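You operate a simulated robot arm through the tools that you are given. There is no shell and no other tool. Be economical: measure what you need, move in short steps, check, and stop when the job is done.

Carry out the task below with a simulated robot arm. There is one attempt and no reset: what you move stays moved.

TASK
Put the grey block on the white loose stack.

Only the result counts: the job must be done as asked and must still hold three seconds after the hand-in. Knocking over, shifting, dropping, spilling or breaking anything else fails it.

THE ROBOT
A 6-joint arm with a two-finger parallel gripper on a trunk, on a base that drives. Base frame: it is fixed to the floor where the robot stands at the start and does not move with it; the origin is under the middle of the robot, x ahead of it, y to its left, z up. Readings come in mm, rad, newtons and seconds.
Its first joint turns from -2.897 to 2.897 rad. Places, roughly: grey block [2250, 0, 1000]; loose stack [-250, -1500, 1000]. Payload 3.43 kg.
The TCP is the grasp point between the finger pads, 34 mm short of the fingertips. In the tool frame z runs along the fingers and y along their closing line. The gripper opens to 128 mm. The fingers are 24 mm wide and 12 mm thick; the gripper's body (48 by 130 mm) begins 96 mm behind the TCP.
Orientation is that of the tool frame in the base frame, as [roll, pitch, yaw] about the fixed x, y, z axes, in that order (R = Rz(yaw) Ry(pitch) Rx(roll)). With the fingers straight down and closing along the base's y, the tool's x points along the base's -x, its y along +y and its z along -z.

THE INTERFACE
- The arm moves only by the tool apply_moves. Its argument "increments" is a list of rows, each an object (a shift or turn left out is 0, a gripper value left out holds the last) with "xyz": the shift along the tool's x, y, z in mm, a list of three; "dr": the turn, a rotation vector about the tool's x, y, z in rad, a list of three; "jaw": the finger opening in mm, from 0 to 128. In form: [{"xyz": [dx, dy, dz], "dr": [wx, wy, wz], "jaw": jaw}, ...]. A call has 1 to 20 rows; each row is the pose to reach, as a shift and turn from the pose commanded when the call began, along the tool's axes at that moment. Rows are played at 5 a second. More than 50 mm and 0.15 rad between two rows, or a gripper value outside its range, and nothing of the call is played. Where a pose cannot be reached the arm comes as near as it can. A force on the tool above 40 N (or 10 N above the force at the start of the call, whichever is more), or a blocked arm, ends the call early, and 0.2 s more pass. Each finger travels about 153 mm/s and halts on what it meets, pressing with about 44 N; the grip force reading is that of the motor and also rises with nothing between the fingers. The clock runs only during rows and for 0.2 s after the last one: add rows that repeat a pose to give the fingers time. It gives the time, the measured TCP pose, the force on the tool (base axes), the opening and the grip force at its end, in the units of the frame above (readings bear some noise), and new pictures: "show" is both (left out), scene, wrist or none.
- Cameras (640 x 400 px; columns grow to the right, rows downward): "scene" is now at [169.5, 208.5, 1253.9]; the picture's right is [-0.14, -0.99, 0.00], its down [-0.04, 0.01, -1.00] and it looks along [0.99, -0.14, -0.04] (base axes); focal length 254 px, centre (320, 200). "wrist" rides on the gripper at [76, -11, -160] in the tool frame; the picture's right is [0.15, 0.99, 0.00], its down [-0.88, 0.13, -0.46] and it looks along [-0.45, 0.07, 0.89] (tool axes); focal length 234 px, centre (320, 200). There is no depth. A picture from a camera that has moved, and an enlarged one, comes with that camera's place and axes in the base frame and with its lens.
- drive_base(legs): drives the robot by 1 to 6 legs, each [ahead, left, turn to the left] in mm, mm and rad, along the robot's own axes; the way and the turn of a leg run together, so that a leg with both is an arc; at most 1500 mm and 3.142 rad a leg. The arm and the cameras ride along, it lands a little off, and it stops where it bumps. It gives what a move gives, and a new picture of the scene camera.
- turn_head(pan, tilt): turns the head with the scene camera to pan (to the left, within 2.496 rad either way) and tilt (down, from -0.506 to 1.204), counted from straight ahead of the robot. It gives what a move gives, and a new picture of the scene camera.
- enlarge(camera, box): a new picture of the part [left, top, right, bottom] of that camera's present view, enlarged. It takes no simulated time.
- sign_off(): hands the job in; it is judged then, once.

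Work in short steps. Places have to be worked out from the pictures, the camera data and where the tool is seen: move nearer, look again, correct. Check each grasp and each placing, and mend what went wrong. You have 120 turns and 170 pictures in all, those below and enlarged ones among them. Open the gripper and draw the arm clear of the work before you hand the job in, unless the task says otherwise; then end with one line.

The tools are called after "Emit:" as a command line: name --argument value ..., lists and objects as JSON in quotes. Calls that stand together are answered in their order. apply_moves: Moves the arm, as the interface text tells. Its arguments: {"type":"object","properties":{"increments":{"type":"array"},"show":{"type":"string","enum":["both","scene","wrist","none"]}},"required":["increments"]} The other tools are called the same way: drive_base (legs) drives the base; turn_head (pan, tilt) turns the head that bears the scene camera; enlarge (camera, box) takes an enlarged picture of a part of a camera's view; sign_off () hands the job in.

At the start:

```text
clock: 0.0
tool_pos: [690.2, 29.2, 1148.9]
ee_rot: [-3.141, 0.001, 3.141]
force: [0.3, -0.2, -0.2]
opening: 127.9
grasp_force: 0.1
robot x, y, heading: [-0.6, -1.3, 0.001]
head pan, tilt: [-0.14, 0.044]
```

scene: 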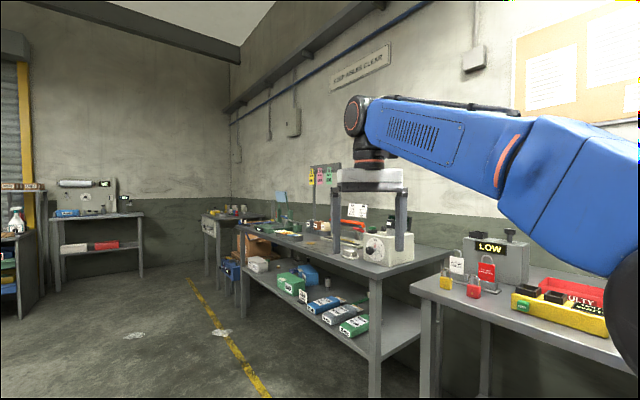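
wrist: 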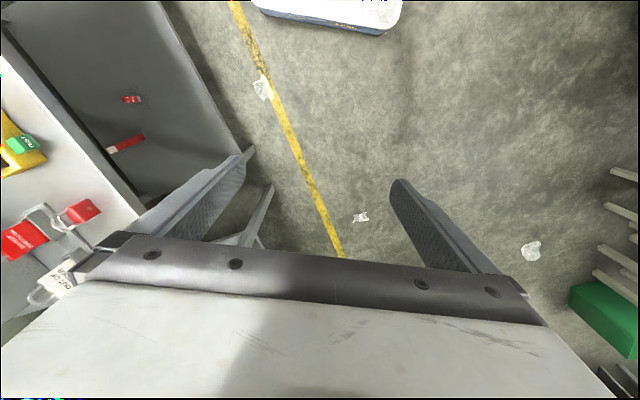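

The block should appear near (310, 225) in the scene picture. I'll enlarge there, and turn the head later towards the stack.

Emit:
enlarge --camera "scene" --box '[190, 170, 430, 320]'

Emit:
turn_head --pan -1.8 --tilt 0.2

```text
2.67 times, centred on (310, 245) of scene
camera zoom: at [169.5, 208.5, 1253.9], right [-0.14, -0.99, 0.0], down [-0.04, 0.01, -1.0], along [0.99, -0.14, -0.04], focal length 676 px, centre (347, 80)
```

zoom: 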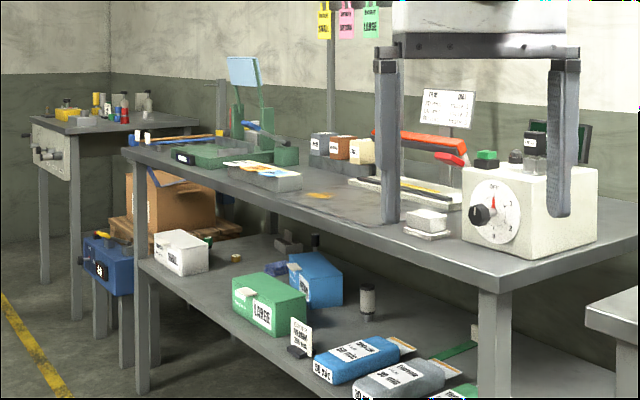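

```text
clock: 1.7
tool_pos: [689.9, 29.5, 1147.5]
ee_rot: [3.141, 0.0, 3.141]
force: [0.4, 0.3, 1.0]
opening: 128.1
grasp_force: 0.0
robot x, y, heading: [0.2, -0.8, 0.002]
head pan, tilt: [-1.799, 0.201]
camera scene: at [58.3, 130.3, 1239.4], right [-0.97, 0.23, 0.0], down [0.04, 0.19, -0.98], along [-0.22, -0.95, -0.2], focal length 254 px, centre (320, 200)
```

scene: 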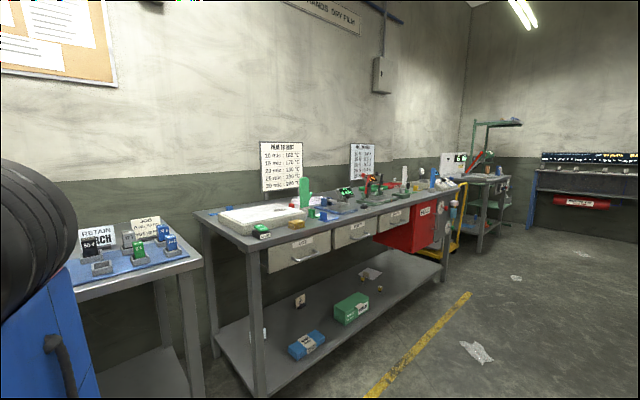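

Zooming on the stack region near (308, 200).

Emit:
enlarge --camera "scene" --box '[200, 150, 360, 250]'

Emit:
enlarge --camera "scene" --box '[330, 150, 490, 250]'

```text
4.00 times, centred on (280, 200) of scene
camera zoom: at [58.3, 130.3, 1239.4], right [-0.97, 0.23, 0.0], down [0.04, 0.19, -0.98], along [-0.22, -0.95, -0.2], focal length 1014 px, centre (480, 200)
```

zoom: 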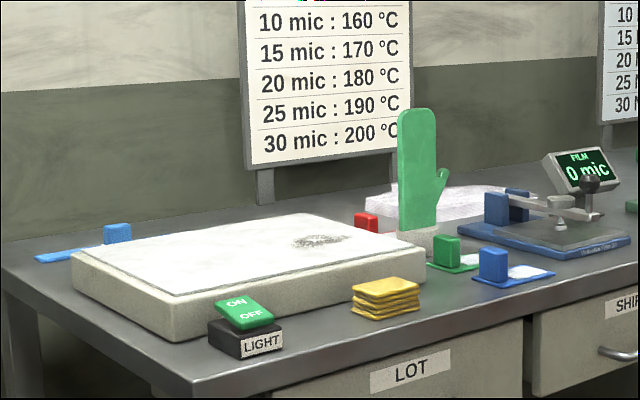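

```text
4.00 times, centred on (410, 200) of scene
camera zoom: at [58.3, 130.3, 1239.4], right [-0.97, 0.23, 0.0], down [0.04, 0.19, -0.98], along [-0.22, -0.95, -0.2], focal length 1014 px, centre (-40, 200)
```

zoom: 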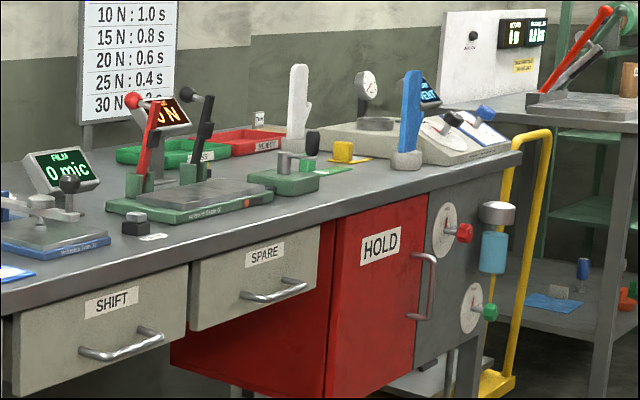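

The white sheets behind the green mitt match the given stack place, and the grey block looks like the grey one of three small labelled blocks on the first bench. I tuck the arm in and up, then drive toward the free floor in front of that bench.

Emit:
apply_moves --increments '[{"xyz": [40, 0, -25]}, {"xyz": [80, 0, -50]}, {"xyz": [120, 0, -75]}, {"xyz": [160, 0, -100]}, {"xyz": [200, 0, -125]}, {"xyz": [240, 0, -150]}]' --show "none"

Emit:
drive_base --legs '[[900, 700, 0]]'

Emit:
turn_head --pan -0.6 --tilt 0.3

```text
clock: 3.1
tool_pos: [511.5, 41.1, 1156.6]
ee_rot: [3.133, 0.017, 3.141]
force: [0.2, 0.0, 0.1]
opening: 128.0
grasp_force: 0.0
out of reach, approached as far as the arm can: row 2, 3, 4, 5, 6
robot x, y, heading: [-0.6, -0.3, -0.001]
head pan, tilt: [-1.799, 0.201]
```

```text
clock: 8.9
tool_pos: [1400.9, 759.9, 1156.9]
ee_rot: [3.133, 0.02, -3.128]
force: [0.4, 0.7, -0.1]
opening: 127.9
grasp_force: 0.1
robot x, y, heading: [888.2, 717.8, 0.01]
head pan, tilt: [-1.799, 0.201]
camera scene: at [945.4, 844.1, 1239.4], right [-0.98, 0.21, 0.0], down [0.04, 0.19, -0.98], along [-0.21, -0.96, -0.2], focal length 254 px, centre (320, 200)
```

scene: 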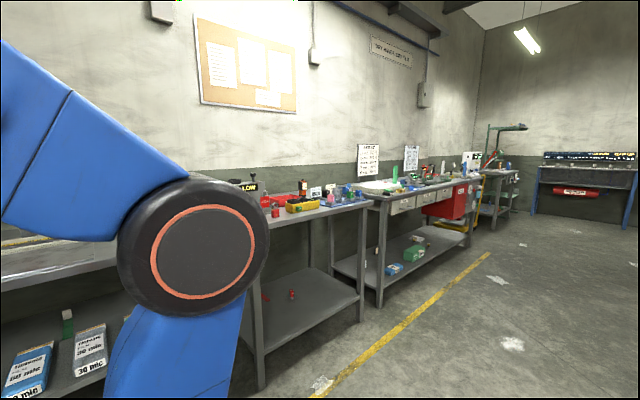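

```text
clock: 10.3
tool_pos: [1398.8, 760.9, 1156.6]
ee_rot: [3.133, 0.019, -3.128]
force: [-0.5, 0.7, 0.2]
opening: 128.4
grasp_force: 0.1
robot x, y, heading: [884.4, 709.8, 0.009]
head pan, tilt: [-0.6, 0.3]
camera scene: at [1043.0, 883.4, 1230.1], right [-0.55, -0.83, 0.0], down [-0.25, 0.16, -0.96], along [0.79, -0.53, -0.3], focal length 254 px, centre (320, 200)
```

scene: 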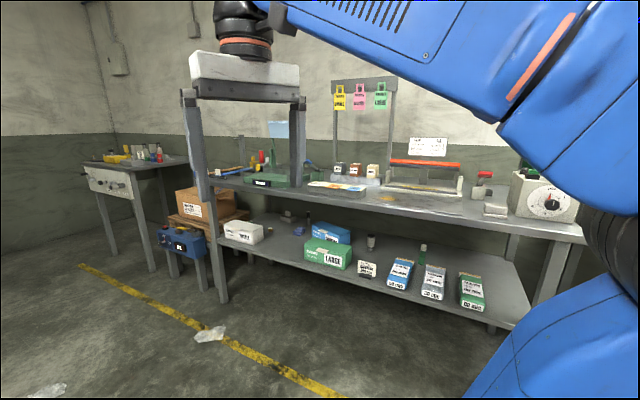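

Zooming on the three small blocks and neighbours.

Emit:
enlarge --camera "scene" --box '[300, 130, 460, 230]'

Emit:
enlarge --camera "scene" --box '[200, 130, 340, 217]'

```text
4.00 times, centred on (380, 180) of scene
camera zoom: at [1043.0, 883.4, 1230.1], right [-0.55, -0.83, 0.0], down [-0.25, 0.16, -0.96], along [0.79, -0.53, -0.3], focal length 1014 px, centre (80, 280)
```

zoom: 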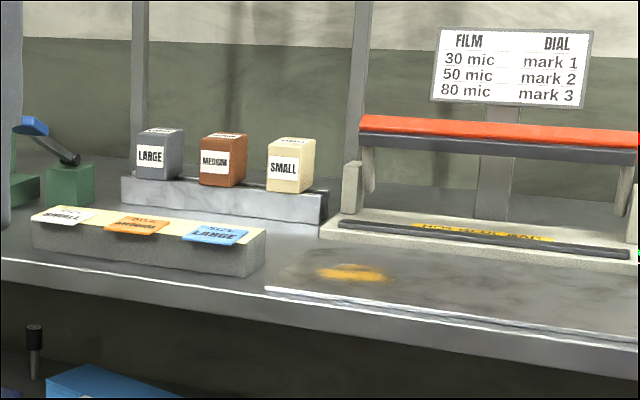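

```text
4.57 times, centred on (270, 174) of scene
camera zoom: at [1043.0, 883.4, 1230.1], right [-0.55, -0.83, 0.0], down [-0.25, 0.16, -0.96], along [0.79, -0.53, -0.3], focal length 1159 px, centre (549, 321)
```

zoom: 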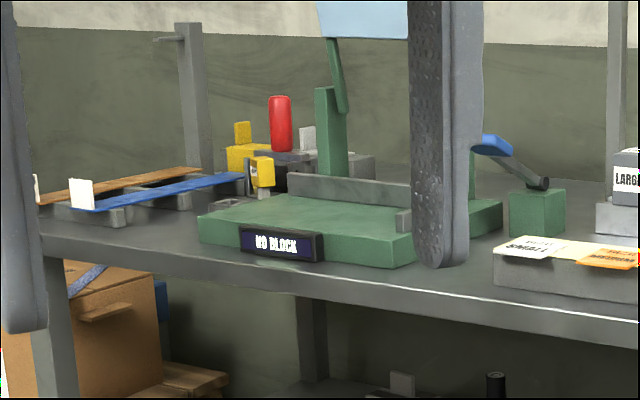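

The grey block ("LARGE") sits on a low ledge about 400 mm in from the edge of a bench turned ~-1.08 rad. I'll drive to a spot about 800 mm out and face the bench squarely.

Emit:
drive_base --legs '[[784, 335, 0], [0, 0, -1.09]]'

Emit:
turn_head --pan -0.2 --tilt 0.4

```text
clock: 17.6
tool_pos: [1936.1, 621.8, 1157.8]
ee_rot: [3.133, 0.016, 2.055]
force: [-0.4, 1.2, -1.2]
opening: 128.0
grasp_force: 0.0
robot x, y, heading: [1662.0, 1057.6, -1.089]
head pan, tilt: [-0.6, 0.3]
camera scene: at [1883.7, 995.2, 1230.1], right [-0.99, 0.12, 0.0], down [0.03, 0.29, -0.96], along [-0.11, -0.95, -0.3], focal length 254 px, centre (320, 200)
```

scene: 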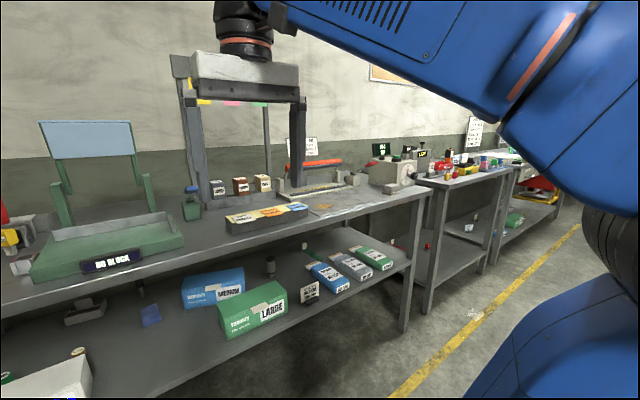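

```text
clock: 18.4
tool_pos: [1936.7, 620.5, 1158.1]
ee_rot: [3.134, 0.018, 2.053]
force: [-0.5, 0.1, 0.0]
opening: 128.3
grasp_force: 0.0
robot x, y, heading: [1661.2, 1053.4, -1.086]
head pan, tilt: [-0.201, 0.4]
camera scene: at [1920.4, 998.9, 1220.9], right [-0.96, -0.28, 0.0], down [-0.11, 0.37, -0.92], along [0.26, -0.89, -0.39], focal length 254 px, centre (320, 200)
```

scene: 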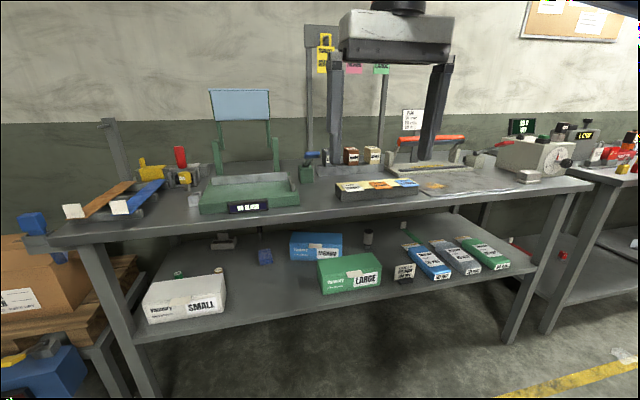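

Triangulating from two views: block near (2172, -11, 977), i.e. 1180 mm ahead of the robot. I advance 325 mm straight in.

Emit:
drive_base --legs '[[325, 0, 0]]'

Emit:
apply_moves --increments '[{"xyz": [0, 0, 0]}]' --show "wrist"

```text
clock: 20.6
tool_pos: [2086.3, 330.7, 1158.0]
ee_rot: [3.134, 0.016, 2.049]
force: [0.1, 0.6, -0.2]
opening: 127.9
grasp_force: 0.2
robot x, y, heading: [1813.4, 766.1, -1.091]
head pan, tilt: [-0.201, 0.4]
camera scene: at [2071.3, 708.7, 1220.9], right [-0.96, -0.28, 0.0], down [-0.11, 0.37, -0.92], along [0.25, -0.89, -0.39], focal length 254 px, centre (320, 200)
```

scene: 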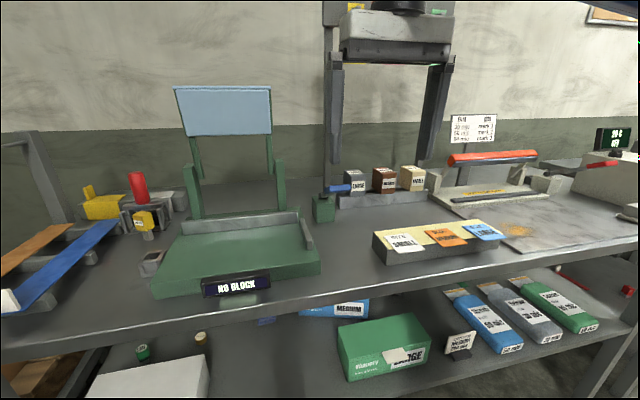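

```text
clock: 21.0
tool_pos: [2086.1, 331.6, 1157.1]
ee_rot: [3.133, 0.017, 2.05]
force: [0.5, -0.2, -0.4]
opening: 127.9
grasp_force: 0.0
robot x, y, heading: [1816.1, 764.4, -1.087]
head pan, tilt: [-0.201, 0.4]
camera wrist: at [2039.6, 395.2, 1315.1], right [0.81, 0.59, 0.01], down [0.51, -0.72, 0.47], along [0.28, -0.38, -0.88], focal length 234 px, centre (320, 200)
```

wrist: 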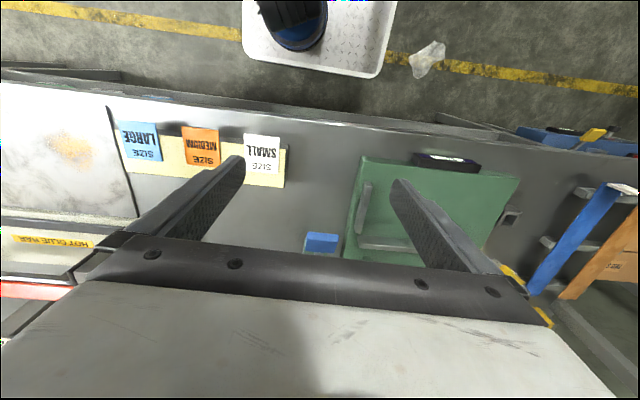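

Zoom in on the block for a precise second measurement.

Emit:
enlarge --camera "scene" --box '[300, 140, 460, 240]'

```text
4.00 times, centred on (380, 190) of scene
camera zoom: at [2071.3, 708.7, 1220.9], right [-0.96, -0.28, 0.0], down [-0.11, 0.37, -0.92], along [0.25, -0.89, -0.39], focal length 1014 px, centre (80, 240)
```

zoom: 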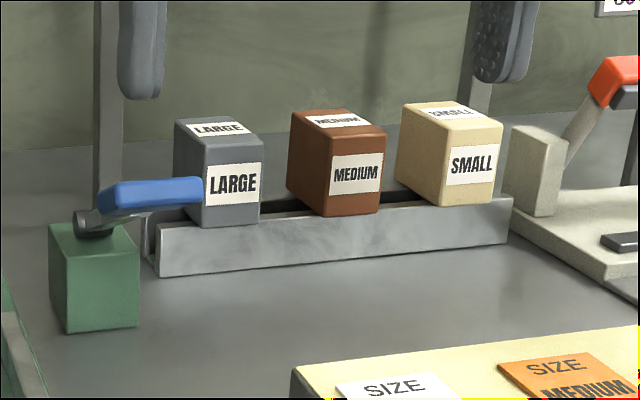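

Block centre estimated at about (2165, -21), top ≈1004. The earlier retraction was clamped, so I first test with a small forward move to see what the commanded pose is.

Emit:
apply_moves --increments '[{"xyz": [-40, 0, 0]}, {"xyz": [-60, 0, 0]}]' --show "none"

```text
clock: 21.6
tool_pos: [2113.2, 279.6, 1157.5]
ee_rot: [3.134, 0.02, 2.051]
force: [-0.9, 0.0, 0.3]
opening: 128.0
grasp_force: 0.1
robot x, y, heading: [1816.3, 765.7, -1.092]
head pan, tilt: [-0.201, 0.4]
```

Tracking is exact. I move over toward the block at the same height, stopping 30 mm short, and look.

Emit:
apply_moves --increments '[{"xyz": [-45, -15, 0]}, {"xyz": [-90, -31, 0]}, {"xyz": [-135, -46, 0]}, {"xyz": [-180, -62, 0]}, {"xyz": [-220, -78, 0]}, {"xyz": [-260, -93, 0]}, {"xyz": [-260, -93, 0]}]'

```text
clock: 23.2
tool_pos: [2144.0, 14.1, 1171.0]
ee_rot: [3.131, 0.035, 2.046]
force: [0.1, 0.1, 0.0]
opening: 128.1
grasp_force: 0.1
robot x, y, heading: [1810.3, 763.5, -1.089]
head pan, tilt: [-0.201, 0.4]
camera scene: at [2065.5, 714.5, 1222.2], right [-0.96, -0.27, 0.0], down [-0.1, 0.37, -0.92], along [0.25, -0.89, -0.38], focal length 254 px, centre (320, 200)
camera wrist: at [2095.4, 81.0, 1328.9], right [0.81, 0.58, 0.0], down [0.51, -0.71, 0.49], along [0.29, -0.39, -0.87], focal length 234 px, centre (320, 200)
```

scene: 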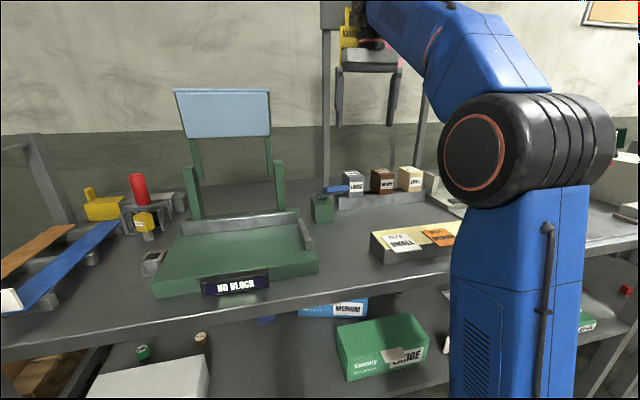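
wrist: 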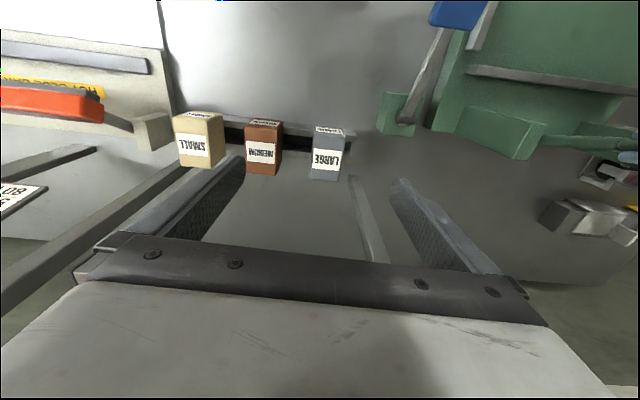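

I check clearance at the tag stand next to the wrist, and enlarge the block in the wrist view.

Emit:
enlarge --camera "scene" --box '[290, 0, 450, 100]'

Emit:
enlarge --camera "wrist" --box '[240, 80, 440, 205]'

Emit:
turn_head --pan -0.2 --tilt 0.0

```text
4.00 times, centred on (370, 50) of scene
camera zoom: at [2065.5, 714.5, 1222.2], right [-0.96, -0.27, 0.0], down [-0.1, 0.37, -0.92], along [0.25, -0.89, -0.38], focal length 1014 px, centre (120, 800)
```

zoom: 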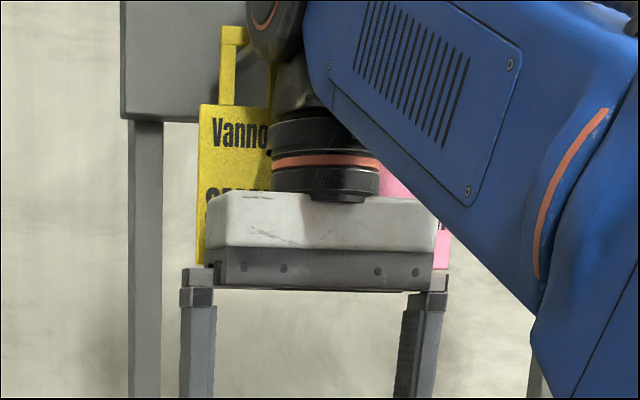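

```text
3.20 times, centred on (340, 142) of wrist
camera zoom: at [2095.4, 81.0, 1328.9], right [0.81, 0.58, 0.0], down [0.51, -0.71, 0.49], along [0.29, -0.39, -0.87], focal length 749 px, centre (256, 384)
```

zoom: 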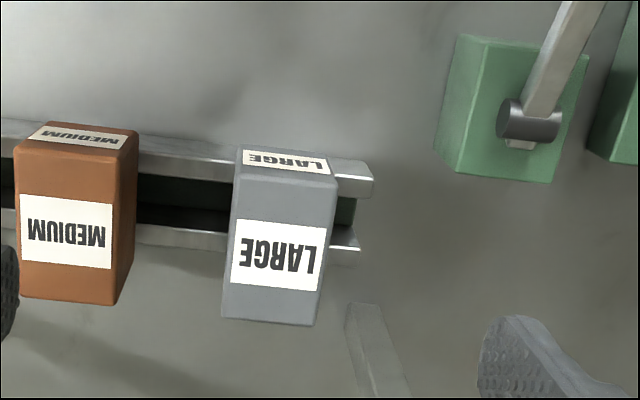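

```text
clock: 24.1
tool_pos: [2144.1, 14.2, 1172.1]
ee_rot: [3.13, 0.035, 2.048]
force: [-0.1, -1.0, 0.5]
opening: 128.0
grasp_force: 0.0
robot x, y, heading: [1814.1, 764.0, -1.097]
head pan, tilt: [-0.201, 0.0]
camera scene: at [2064.2, 716.2, 1259.4], right [-0.96, -0.27, 0.0], down [0.01, 0.0, -1.0], along [0.27, -0.96, 0.0], focal length 254 px, centre (320, 200)
```

scene: 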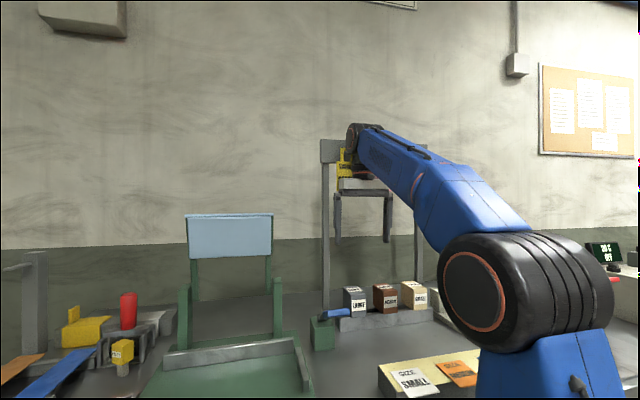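

The block measures roughly 45 wide × 70 deep × 60 high, centre ≈(2171,-5), top ≈1000; tags hang ~75 mm behind it, so I grasp a little in front of centre. I level and align the tool, and lower to ~z 1075 for another look.

Emit:
apply_moves --increments '[{"xyz": [-5, 4, 30], "dr": [0.004, 0.012, -0.012]}, {"xyz": [-10, 9, 65], "dr": [0.008, 0.024, -0.024]}, {"xyz": [-16, 13, 97], "dr": [0.0116, 0.035, -0.035]}, {"xyz": [-16, 13, 97], "dr": [0.0116, 0.035, -0.035]}]'

Emit:
enlarge --camera "wrist" --box '[220, 60, 480, 222]'

```text
clock: 25.1
tool_pos: [2175.4, -3.1, 1062.6]
ee_rot: [-3.138, -0.02, 2.087]
force: [0.0, 0.3, -0.1]
opening: 128.0
grasp_force: 0.0
robot x, y, heading: [1818.2, 766.7, -1.091]
head pan, tilt: [-0.201, 0.0]
camera scene: at [2071.8, 712.1, 1257.9], right [-0.96, -0.28, 0.0], down [0.0, 0.0, -1.0], along [0.28, -0.96, 0.0], focal length 254 px, centre (320, 200)
camera wrist: at [2131.5, 54.7, 1224.3], right [0.79, 0.62, 0.0], down [0.55, -0.71, 0.44], along [0.27, -0.35, -0.9], focal length 234 px, centre (320, 200)
```

scene: 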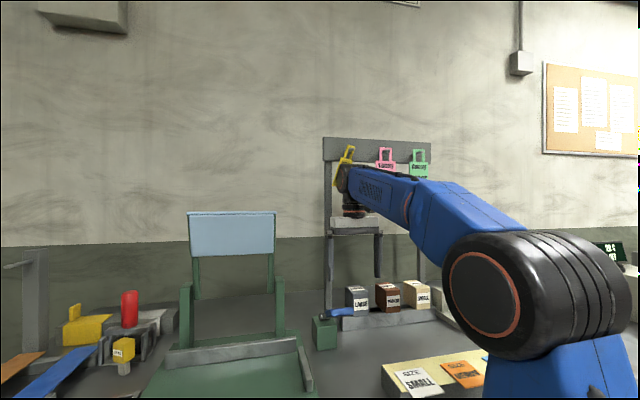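
wrist: 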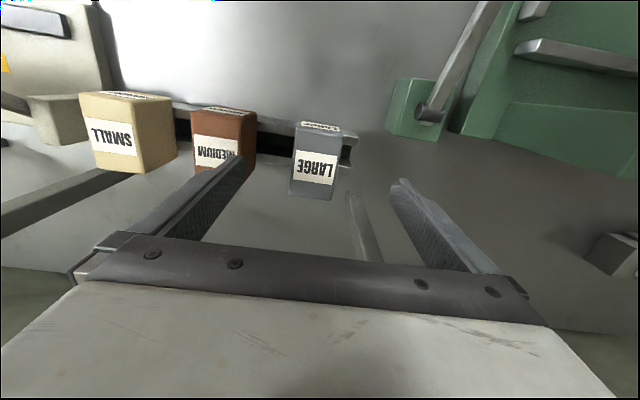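

```text
2.46 times, centred on (350, 141) of wrist
camera zoom: at [2131.5, 54.7, 1224.3], right [0.79, 0.62, 0.0], down [0.55, -0.71, 0.44], along [0.27, -0.35, -0.9], focal length 576 px, centre (246, 345)
```

zoom: 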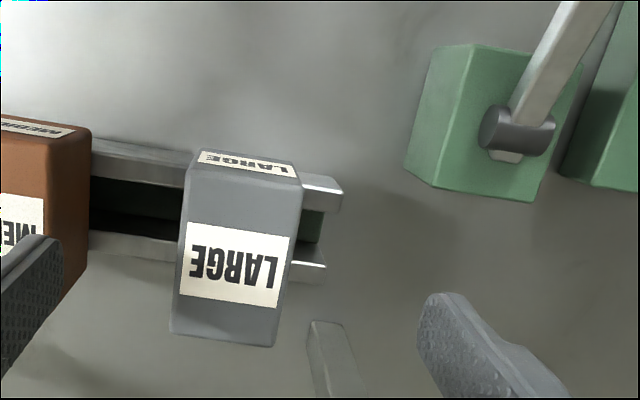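

The yellow tag looks tilted next to the wrist joint; I zoom in before going on.

Emit:
enlarge --camera "scene" --box '[300, 120, 460, 220]'

```text
4.00 times, centred on (380, 170) of scene
camera zoom: at [2071.8, 712.1, 1257.9], right [-0.96, -0.28, 0.0], down [0.0, 0.0, -1.0], along [0.28, -0.96, 0.0], focal length 1014 px, centre (80, 320)
```

zoom: 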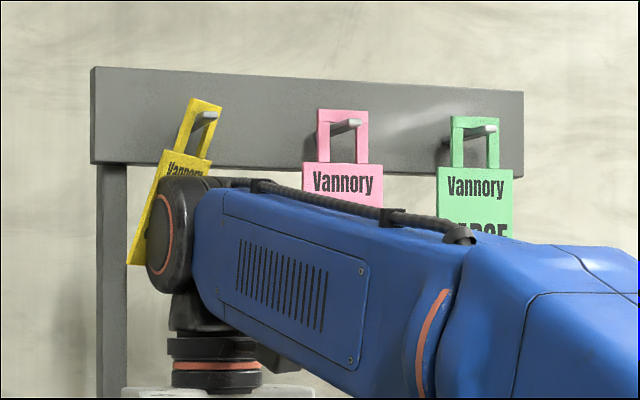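

The wrist joint is leaning on the yellow tag. I back straight away toward the robot so it can swing back; afterwards I'll grasp with the tool tilted so the wrist stays clear of the tags.

Emit:
apply_moves --increments '[{"xyz": [15, 0, 0]}, {"xyz": [30, 0, 0]}, {"xyz": [50, 0, 0]}, {"xyz": [75, 0, 0]}, {"xyz": [100, 0, 0]}, {"xyz": [100, 0, 0]}]' --show "none"

Emit:
enlarge --camera "scene" --box '[300, 120, 460, 220]'

```text
clock: 26.5
tool_pos: [2123.5, 81.4, 1065.8]
ee_rot: [-3.136, -0.016, 2.085]
force: [0.1, -0.3, -0.5]
opening: 128.0
grasp_force: 0.1
robot x, y, heading: [1814.6, 765.6, -1.093]
head pan, tilt: [-0.201, 0.0]
```

```text
4.00 times, centred on (380, 170) of scene
camera zoom: at [2070.6, 711.1, 1257.9], right [-0.96, -0.28, 0.0], down [0.0, 0.0, -1.0], along [0.28, -0.96, 0.0], focal length 1014 px, centre (80, 320)
```

zoom: 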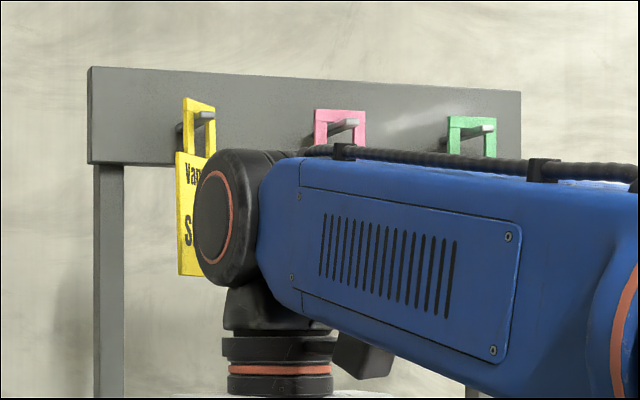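

The tag has swung back down. Now tilt the tool by 0.4 rad so the wrist leans toward the robot.

Emit:
apply_moves --increments '[{"dr": [0, -0.13, 0]}, {"dr": [0, -0.26, 0]}, {"dr": [0, -0.4, 0]}, {"dr": [0, -0.4, 0]}]'

Emit:
enlarge --camera "scene" --box '[300, 120, 460, 220]'

Emit:
enlarge --camera "wrist" --box '[220, 60, 480, 222]'

```text
clock: 27.5
tool_pos: [2121.6, 82.5, 1067.6]
ee_rot: [-3.139, 0.386, 2.088]
force: [0.3, 0.4, 0.7]
opening: 127.9
grasp_force: 0.0
robot x, y, heading: [1814.3, 764.4, -1.091]
head pan, tilt: [-0.201, 0.0]
camera scene: at [2070.7, 711.1, 1257.9], right [-0.96, -0.28, 0.0], down [0.0, 0.0, -1.0], along [0.28, -0.96, 0.0], focal length 254 px, centre (320, 200)
camera wrist: at [2050.1, 189.6, 1186.1], right [0.79, 0.61, -0.06], down [0.43, -0.5, 0.75], along [0.43, -0.62, -0.66], focal length 234 px, centre (320, 200)
```

scene: 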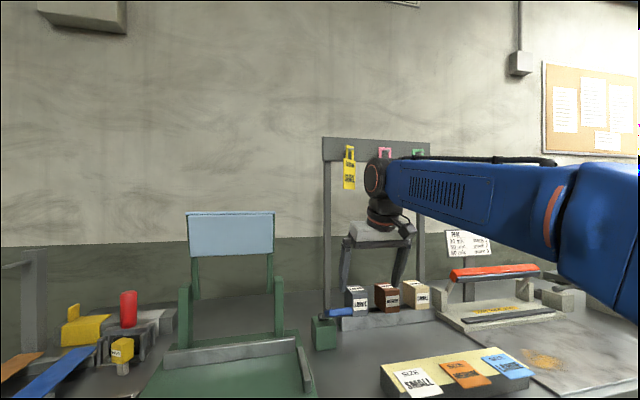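
wrist: 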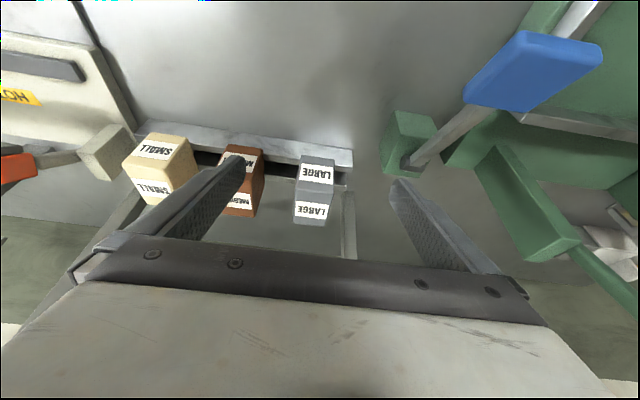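

```text
4.00 times, centred on (380, 170) of scene
camera zoom: at [2070.7, 711.1, 1257.9], right [-0.96, -0.28, 0.0], down [0.0, 0.0, -1.0], along [0.28, -0.96, 0.0], focal length 1014 px, centre (80, 320)
```

zoom: 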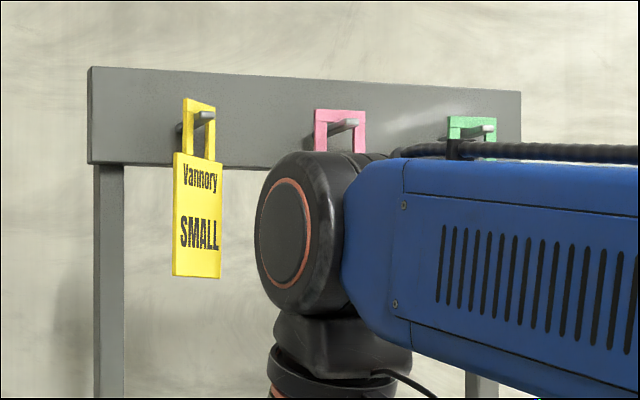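

```text
2.46 times, centred on (350, 141) of wrist
camera zoom: at [2050.1, 189.6, 1186.1], right [0.79, 0.61, -0.06], down [0.43, -0.5, 0.75], along [0.43, -0.62, -0.66], focal length 576 px, centre (246, 345)
```

zoom: 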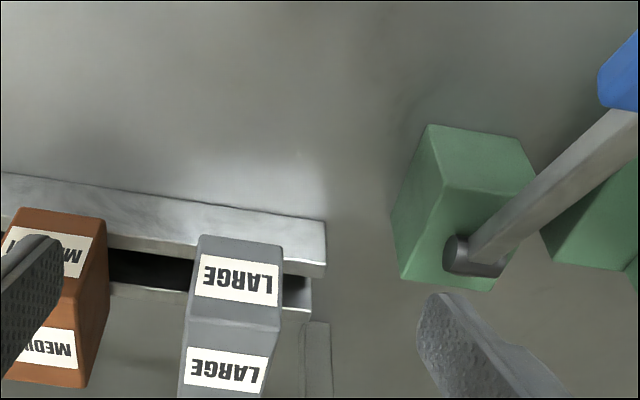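

Block now: centre ≈(2174,-5), top ≈1002, bottom ≈935, 45 wide. I narrow the jaw to 84 (so the right finger clears MEDIUM), and move above it at the same height.

Emit:
apply_moves --increments '[{"xyz": [-24, 0, 10], "jaw": 84}, {"xyz": [-47, 1, 19], "jaw": 84}, {"xyz": [-71, 2, 29], "jaw": 84}, {"xyz": [-94.5, 2, 38.4], "jaw": 84}, {"xyz": [-94.5, 2, 38.4], "jaw": 84}]'

Emit:
enlarge --camera "scene" --box '[300, 120, 460, 320]'

Emit:
enlarge --camera "wrist" --box '[200, 100, 440, 250]'

```text
clock: 28.7
tool_pos: [2175.8, -5.8, 1066.8]
ee_rot: [-3.138, 0.382, 2.087]
force: [-1.0, -0.5, -0.1]
opening: 84.2
grasp_force: 0.1
robot x, y, heading: [1815.9, 768.4, -1.09]
head pan, tilt: [-0.201, 0.0]
camera scene: at [2070.6, 711.3, 1257.9], right [-0.96, -0.28, 0.0], down [0.0, 0.0, -1.0], along [0.28, -0.96, 0.0], focal length 254 px, centre (320, 200)
camera wrist: at [2102.7, 102.5, 1186.7], right [0.79, 0.61, -0.06], down [0.43, -0.5, 0.75], along [0.43, -0.62, -0.66], focal length 234 px, centre (320, 200)
```

scene: 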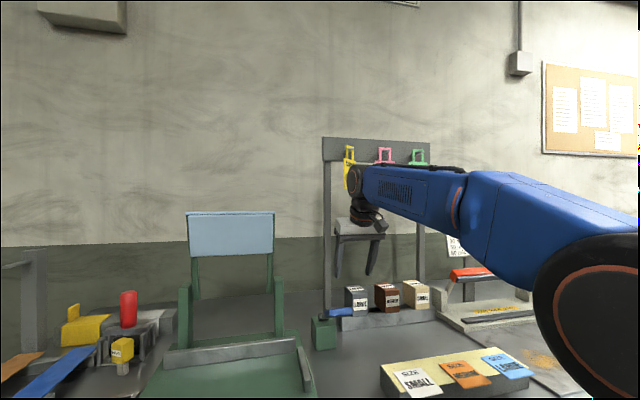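
wrist: 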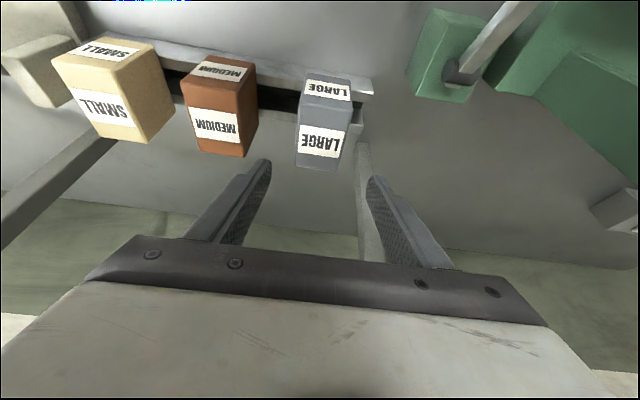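

```text
2.00 times, centred on (380, 220) of scene
camera zoom: at [2070.6, 711.3, 1257.9], right [-0.96, -0.28, 0.0], down [0.0, 0.0, -1.0], along [0.28, -0.96, 0.0], focal length 507 px, centre (200, 160)
```

zoom: 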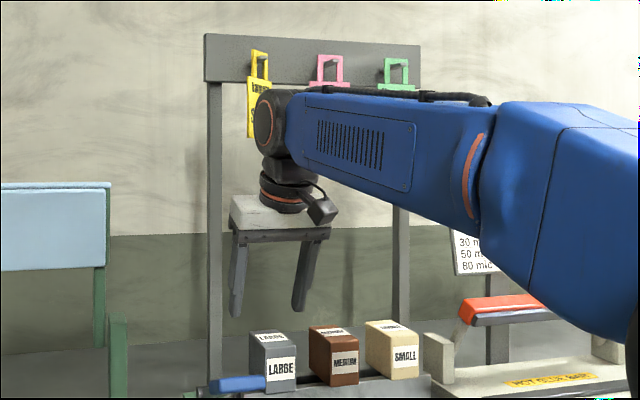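

```text
2.67 times, centred on (320, 175) of wrist
camera zoom: at [2102.7, 102.5, 1186.7], right [0.79, 0.61, -0.06], down [0.43, -0.5, 0.75], along [0.43, -0.62, -0.66], focal length 624 px, centre (320, 267)
```

zoom: 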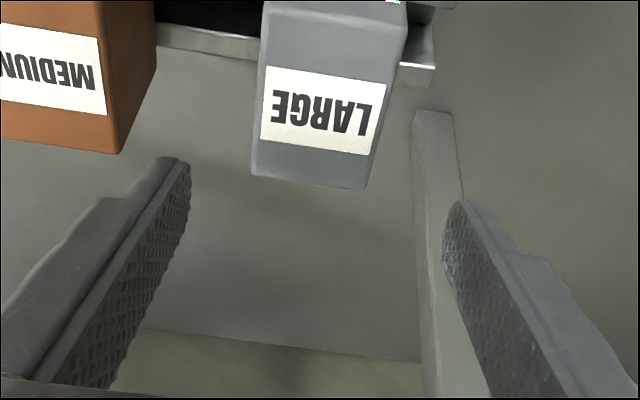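

Lateral alignment within ~1 mm. I descend vertically 85 mm (tool axes: x +36, z +77).

Emit:
apply_moves --increments '[{"xyz": [9, -0.5, 19]}, {"xyz": [18, -1, 38]}, {"xyz": [27, -1, 57]}, {"xyz": [36, -1, 77]}, {"xyz": [36, -1, 77]}]'

Emit:
enlarge --camera "scene" --box '[300, 120, 460, 320]'

```text
clock: 29.9
tool_pos: [2170.7, -0.6, 981.7]
ee_rot: [-3.138, 0.382, 2.088]
force: [0.1, -0.4, -0.3]
opening: 84.0
grasp_force: 0.0
robot x, y, heading: [1812.7, 762.8, -1.089]
head pan, tilt: [-0.201, 0.0]
camera scene: at [2070.6, 711.2, 1257.9], right [-0.96, -0.28, 0.0], down [0.0, 0.0, -1.0], along [0.28, -0.96, 0.0], focal length 254 px, centre (320, 200)
camera wrist: at [2098.3, 107.3, 1100.9], right [0.79, 0.6, -0.06], down [0.43, -0.5, 0.75], along [0.43, -0.62, -0.66], focal length 234 px, centre (320, 200)
```

scene: 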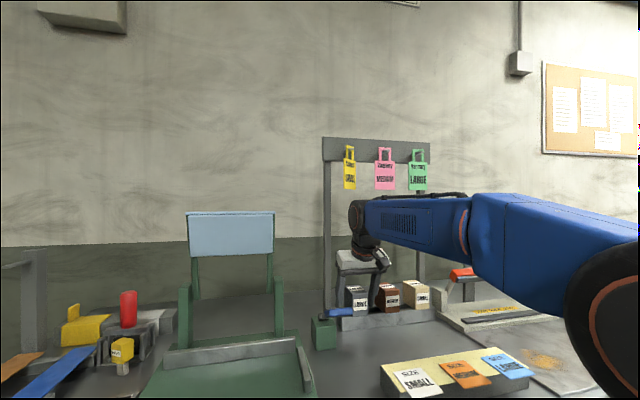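
wrist: 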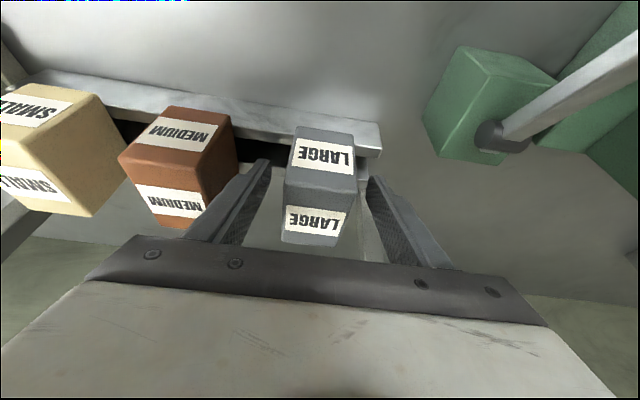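

```text
2.00 times, centred on (380, 220) of scene
camera zoom: at [2070.6, 711.2, 1257.9], right [-0.96, -0.28, 0.0], down [0.0, 0.0, -1.0], along [0.28, -0.96, 0.0], focal length 507 px, centre (200, 160)
```

zoom: 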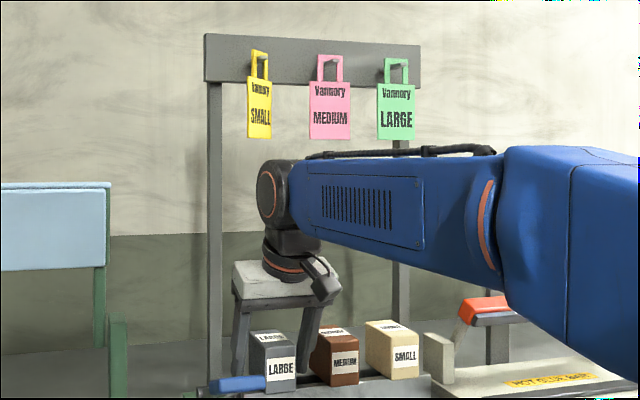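

Both fingers straddle the block cleanly. Close the gripper.

Emit:
apply_moves --increments '[{"jaw": 60}, {"jaw": 45}, {"jaw": 30}, {"jaw": 30}, {"jaw": 30}]' --show "wrist"

```text
clock: 31.1
tool_pos: [2172.5, -1.5, 982.4]
ee_rot: [-3.139, 0.383, 2.089]
force: [0.5, 0.4, 1.1]
opening: 45.6
grasp_force: 43.8
robot x, y, heading: [1816.5, 768.9, -1.092]
head pan, tilt: [-0.201, 0.0]
camera wrist: at [2098.3, 107.3, 1101.1], right [0.79, 0.6, -0.06], down [0.43, -0.5, 0.75], along [0.43, -0.62, -0.66], focal length 234 px, centre (320, 200)
```

wrist: 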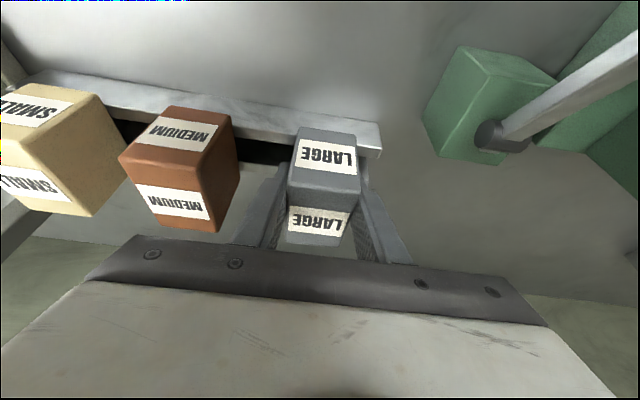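

Gripped at 45.6 mm. Lift straight up, then draw back toward the robot.

Emit:
apply_moves --increments '[{"xyz": [-7.5, 0, -18.6]}, {"xyz": [-16.8, 0, -41.8]}, {"xyz": [-16.8, 0, -68.7]}, {"xyz": [14.7, 0, -97.5]}, {"xyz": [56.5, 0, -114.3]}, {"xyz": [98.2, 0, -131.1]}, {"xyz": [140, 0, -147.9]}, {"xyz": [181.7, 0, -164.7]}, {"xyz": [181.7, 0, -164.7]}]'

```text
clock: 33.1
tool_pos: [2058.1, 198.1, 1068.2]
ee_rot: [-3.139, 0.382, 2.086]
force: [0.1, -0.6, -1.7]
opening: 45.3
grasp_force: 43.6
robot x, y, heading: [1811.9, 768.0, -1.092]
head pan, tilt: [-0.201, 0.0]
camera scene: at [2070.7, 711.1, 1257.9], right [-0.96, -0.28, 0.0], down [0.0, 0.0, -1.0], along [0.28, -0.96, 0.0], focal length 254 px, centre (320, 200)
camera wrist: at [1985.5, 307.0, 1187.4], right [0.79, 0.61, -0.06], down [0.43, -0.5, 0.75], along [0.43, -0.62, -0.66], focal length 234 px, centre (320, 200)
```

scene: 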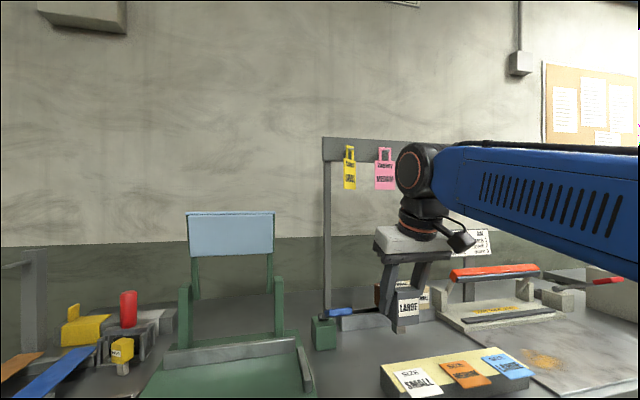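
wrist: 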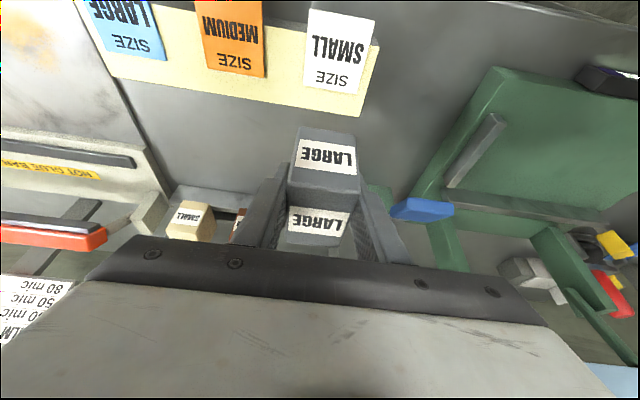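

The block is lifted and level in the tilted grip; I'll keep that tilt for placing. Raise a bit more, then back away from the bench and drive sideways along the benches toward the stack.

Emit:
apply_moves --increments '[{"xyz": [0, 0, -40]}, {"xyz": [0, 0, -80]}, {"xyz": [0, 0, -80]}]' --show "none"

Emit:
drive_base --legs '[[-500, 0, 0]]'

Emit:
turn_head --pan -0.9 --tilt 0.3

```text
clock: 33.9
tool_pos: [2043.0, 226.6, 1139.2]
ee_rot: [-3.138, 0.382, 2.088]
force: [0.9, 0.2, -1.4]
opening: 45.3
grasp_force: 44.1
robot x, y, heading: [1813.8, 767.8, -1.091]
head pan, tilt: [-0.201, 0.0]
```

```text
clock: 36.8
tool_pos: [1809.0, 676.3, 1139.6]
ee_rot: [-3.137, 0.383, 2.083]
force: [0.0, -0.1, -1.1]
opening: 45.6
grasp_force: 44.0
robot x, y, heading: [1581.5, 1219.4, -1.094]
head pan, tilt: [-0.201, 0.0]
camera scene: at [1836.9, 1161.0, 1257.9], right [-0.96, -0.27, 0.0], down [0.0, 0.0, -1.0], along [0.27, -0.96, 0.0], focal length 254 px, centre (320, 200)
```

scene: 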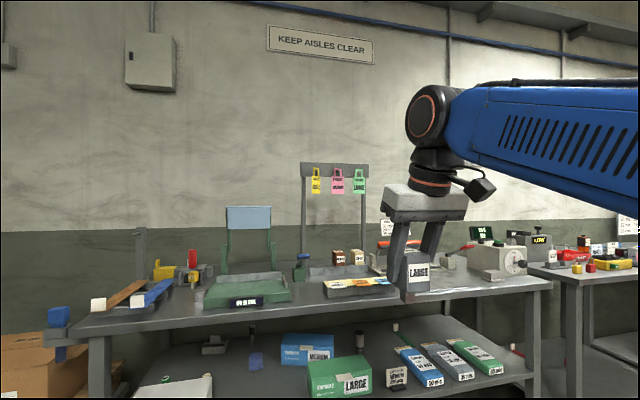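

```text
clock: 37.9
tool_pos: [1808.7, 676.4, 1139.2]
ee_rot: [-3.136, 0.383, 2.084]
force: [0.4, -0.5, -1.5]
opening: 45.5
grasp_force: 44.1
robot x, y, heading: [1581.6, 1215.5, -1.093]
head pan, tilt: [-0.901, 0.3]
camera scene: at [1774.0, 1162.4, 1230.2], right [-0.91, 0.41, 0.0], down [0.12, 0.27, -0.96], along [-0.39, -0.87, -0.3], focal length 254 px, centre (320, 200)
```

scene: 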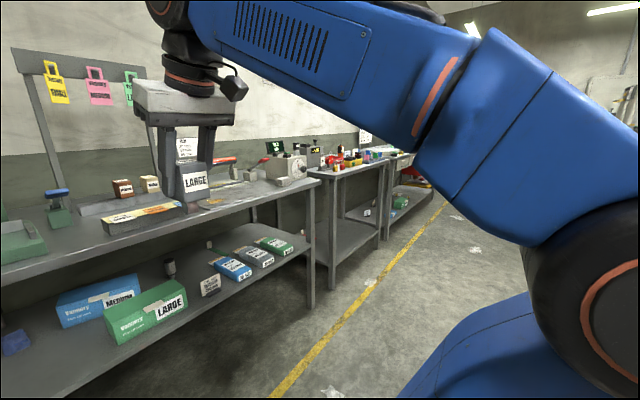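

The floor to the right is free. Drive sideways toward the stack bench.

Emit:
drive_base --legs '[[100, -1380, 0], [60, -1350, 0]]'

Emit:
turn_head --pan -0.2 --tilt 0.3

```text
clock: 51.1
tool_pos: [-497.6, -727.6, 1140.0]
ee_rot: [-3.138, 0.384, 2.109]
force: [0.1, 0.3, -2.0]
opening: 45.6
grasp_force: 43.8
robot x, y, heading: [-738.7, -190.7, -1.07]
head pan, tilt: [-0.901, 0.3]
camera scene: at [-545.0, -242.7, 1230.1], right [-0.92, 0.39, 0.0], down [0.11, 0.27, -0.96], along [-0.37, -0.88, -0.3], focal length 254 px, centre (320, 200)
```

scene: 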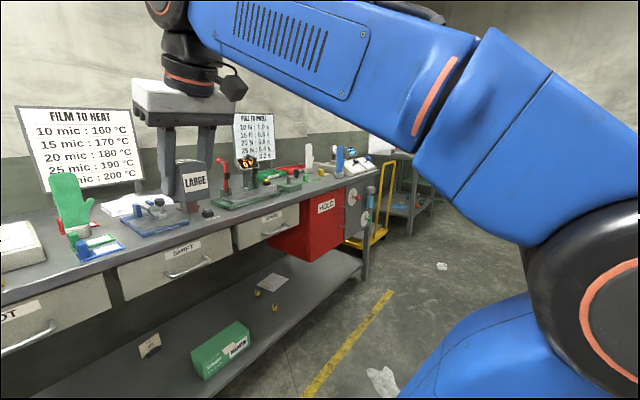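

```text
clock: 52.2
tool_pos: [-498.8, -727.5, 1138.7]
ee_rot: [-3.139, 0.383, 2.108]
force: [-0.1, -0.4, -1.1]
opening: 45.4
grasp_force: 43.8
robot x, y, heading: [-742.0, -194.9, -1.068]
head pan, tilt: [-0.201, 0.3]
camera scene: at [-481.1, -245.8, 1230.1], right [-0.96, -0.3, 0.0], down [-0.09, 0.28, -0.96], along [0.28, -0.91, -0.3], focal length 254 px, centre (320, 200)
```

scene: 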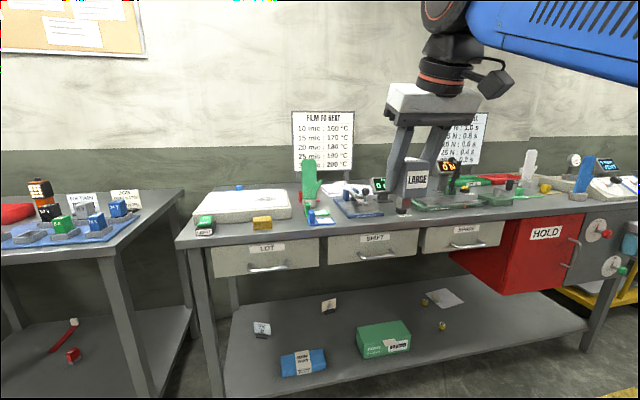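

Zoom on the stack.

Emit:
enlarge --camera "scene" --box '[270, 140, 430, 240]'

Emit:
enlarge --camera "scene" --box '[430, 130, 640, 261]'

```text
4.00 times, centred on (350, 190) of scene
camera zoom: at [-481.1, -245.8, 1230.1], right [-0.96, -0.3, 0.0], down [-0.09, 0.28, -0.96], along [0.28, -0.91, -0.3], focal length 1014 px, centre (200, 240)
```

zoom: 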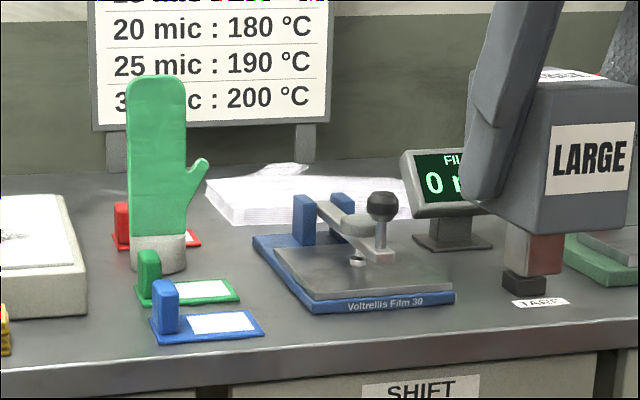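

```text
3.05 times, centred on (535, 196) of scene
camera zoom: at [-481.1, -245.8, 1230.1], right [-0.96, -0.3, 0.0], down [-0.09, 0.28, -0.96], along [0.28, -0.91, -0.3], focal length 773 px, centre (-335, 214)
```

zoom: 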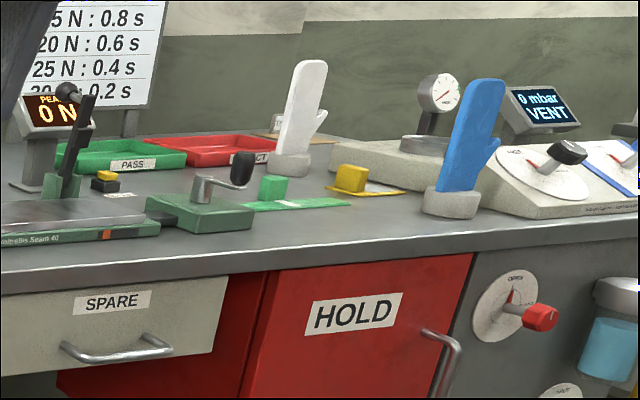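

The stack (white sheets with a crumpled one on top) is around (-247,-1415), behind the gauge. I shift right 155 mm so it is straight ahead, then advance 390 mm.

Emit:
drive_base --legs '[[0, -155, 0], [390, 0, 0]]'

Emit:
enlarge --camera "scene" --box '[200, 140, 440, 290]'

Emit:
apply_moves --increments '[{"xyz": [0, 0, 0]}]' --show "wrist"

```text
clock: 55.6
tool_pos: [-444.7, -1148.1, 1138.8]
ee_rot: [-3.139, 0.383, 2.111]
force: [0.4, -0.4, -2.1]
opening: 45.5
grasp_force: 43.7
robot x, y, heading: [-685.3, -613.0, -1.067]
head pan, tilt: [-0.201, 0.3]
camera scene: at [-429.6, -665.4, 1230.1], right [-0.95, -0.3, 0.0], down [-0.09, 0.28, -0.96], along [0.29, -0.91, -0.3], focal length 254 px, centre (320, 200)
```

scene: 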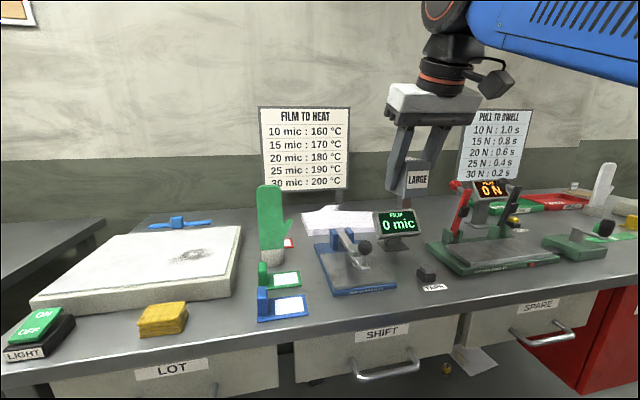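

```text
2.67 times, centred on (320, 215) of scene
camera zoom: at [-429.6, -665.4, 1230.1], right [-0.95, -0.3, 0.0], down [-0.09, 0.28, -0.96], along [0.29, -0.91, -0.3], focal length 676 px, centre (320, 160)
```

zoom: 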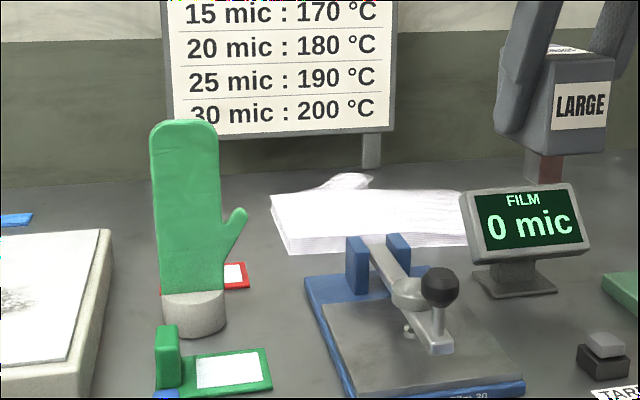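

```text
clock: 56.0
tool_pos: [-445.2, -1147.3, 1139.4]
ee_rot: [-3.138, 0.382, 2.112]
force: [-0.4, 0.0, -1.8]
opening: 45.4
grasp_force: 43.7
robot x, y, heading: [-688.0, -615.3, -1.065]
head pan, tilt: [-0.201, 0.3]
camera wrist: at [-521.0, -1041.5, 1258.9], right [0.78, 0.63, -0.06], down [0.45, -0.49, 0.75], along [0.44, -0.61, -0.66], focal length 234 px, centre (320, 200)
```

wrist: 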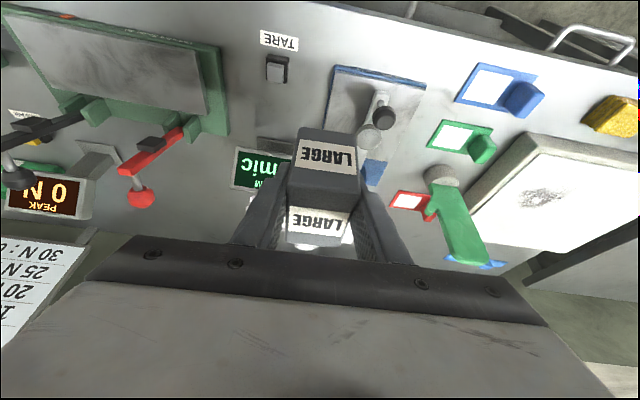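

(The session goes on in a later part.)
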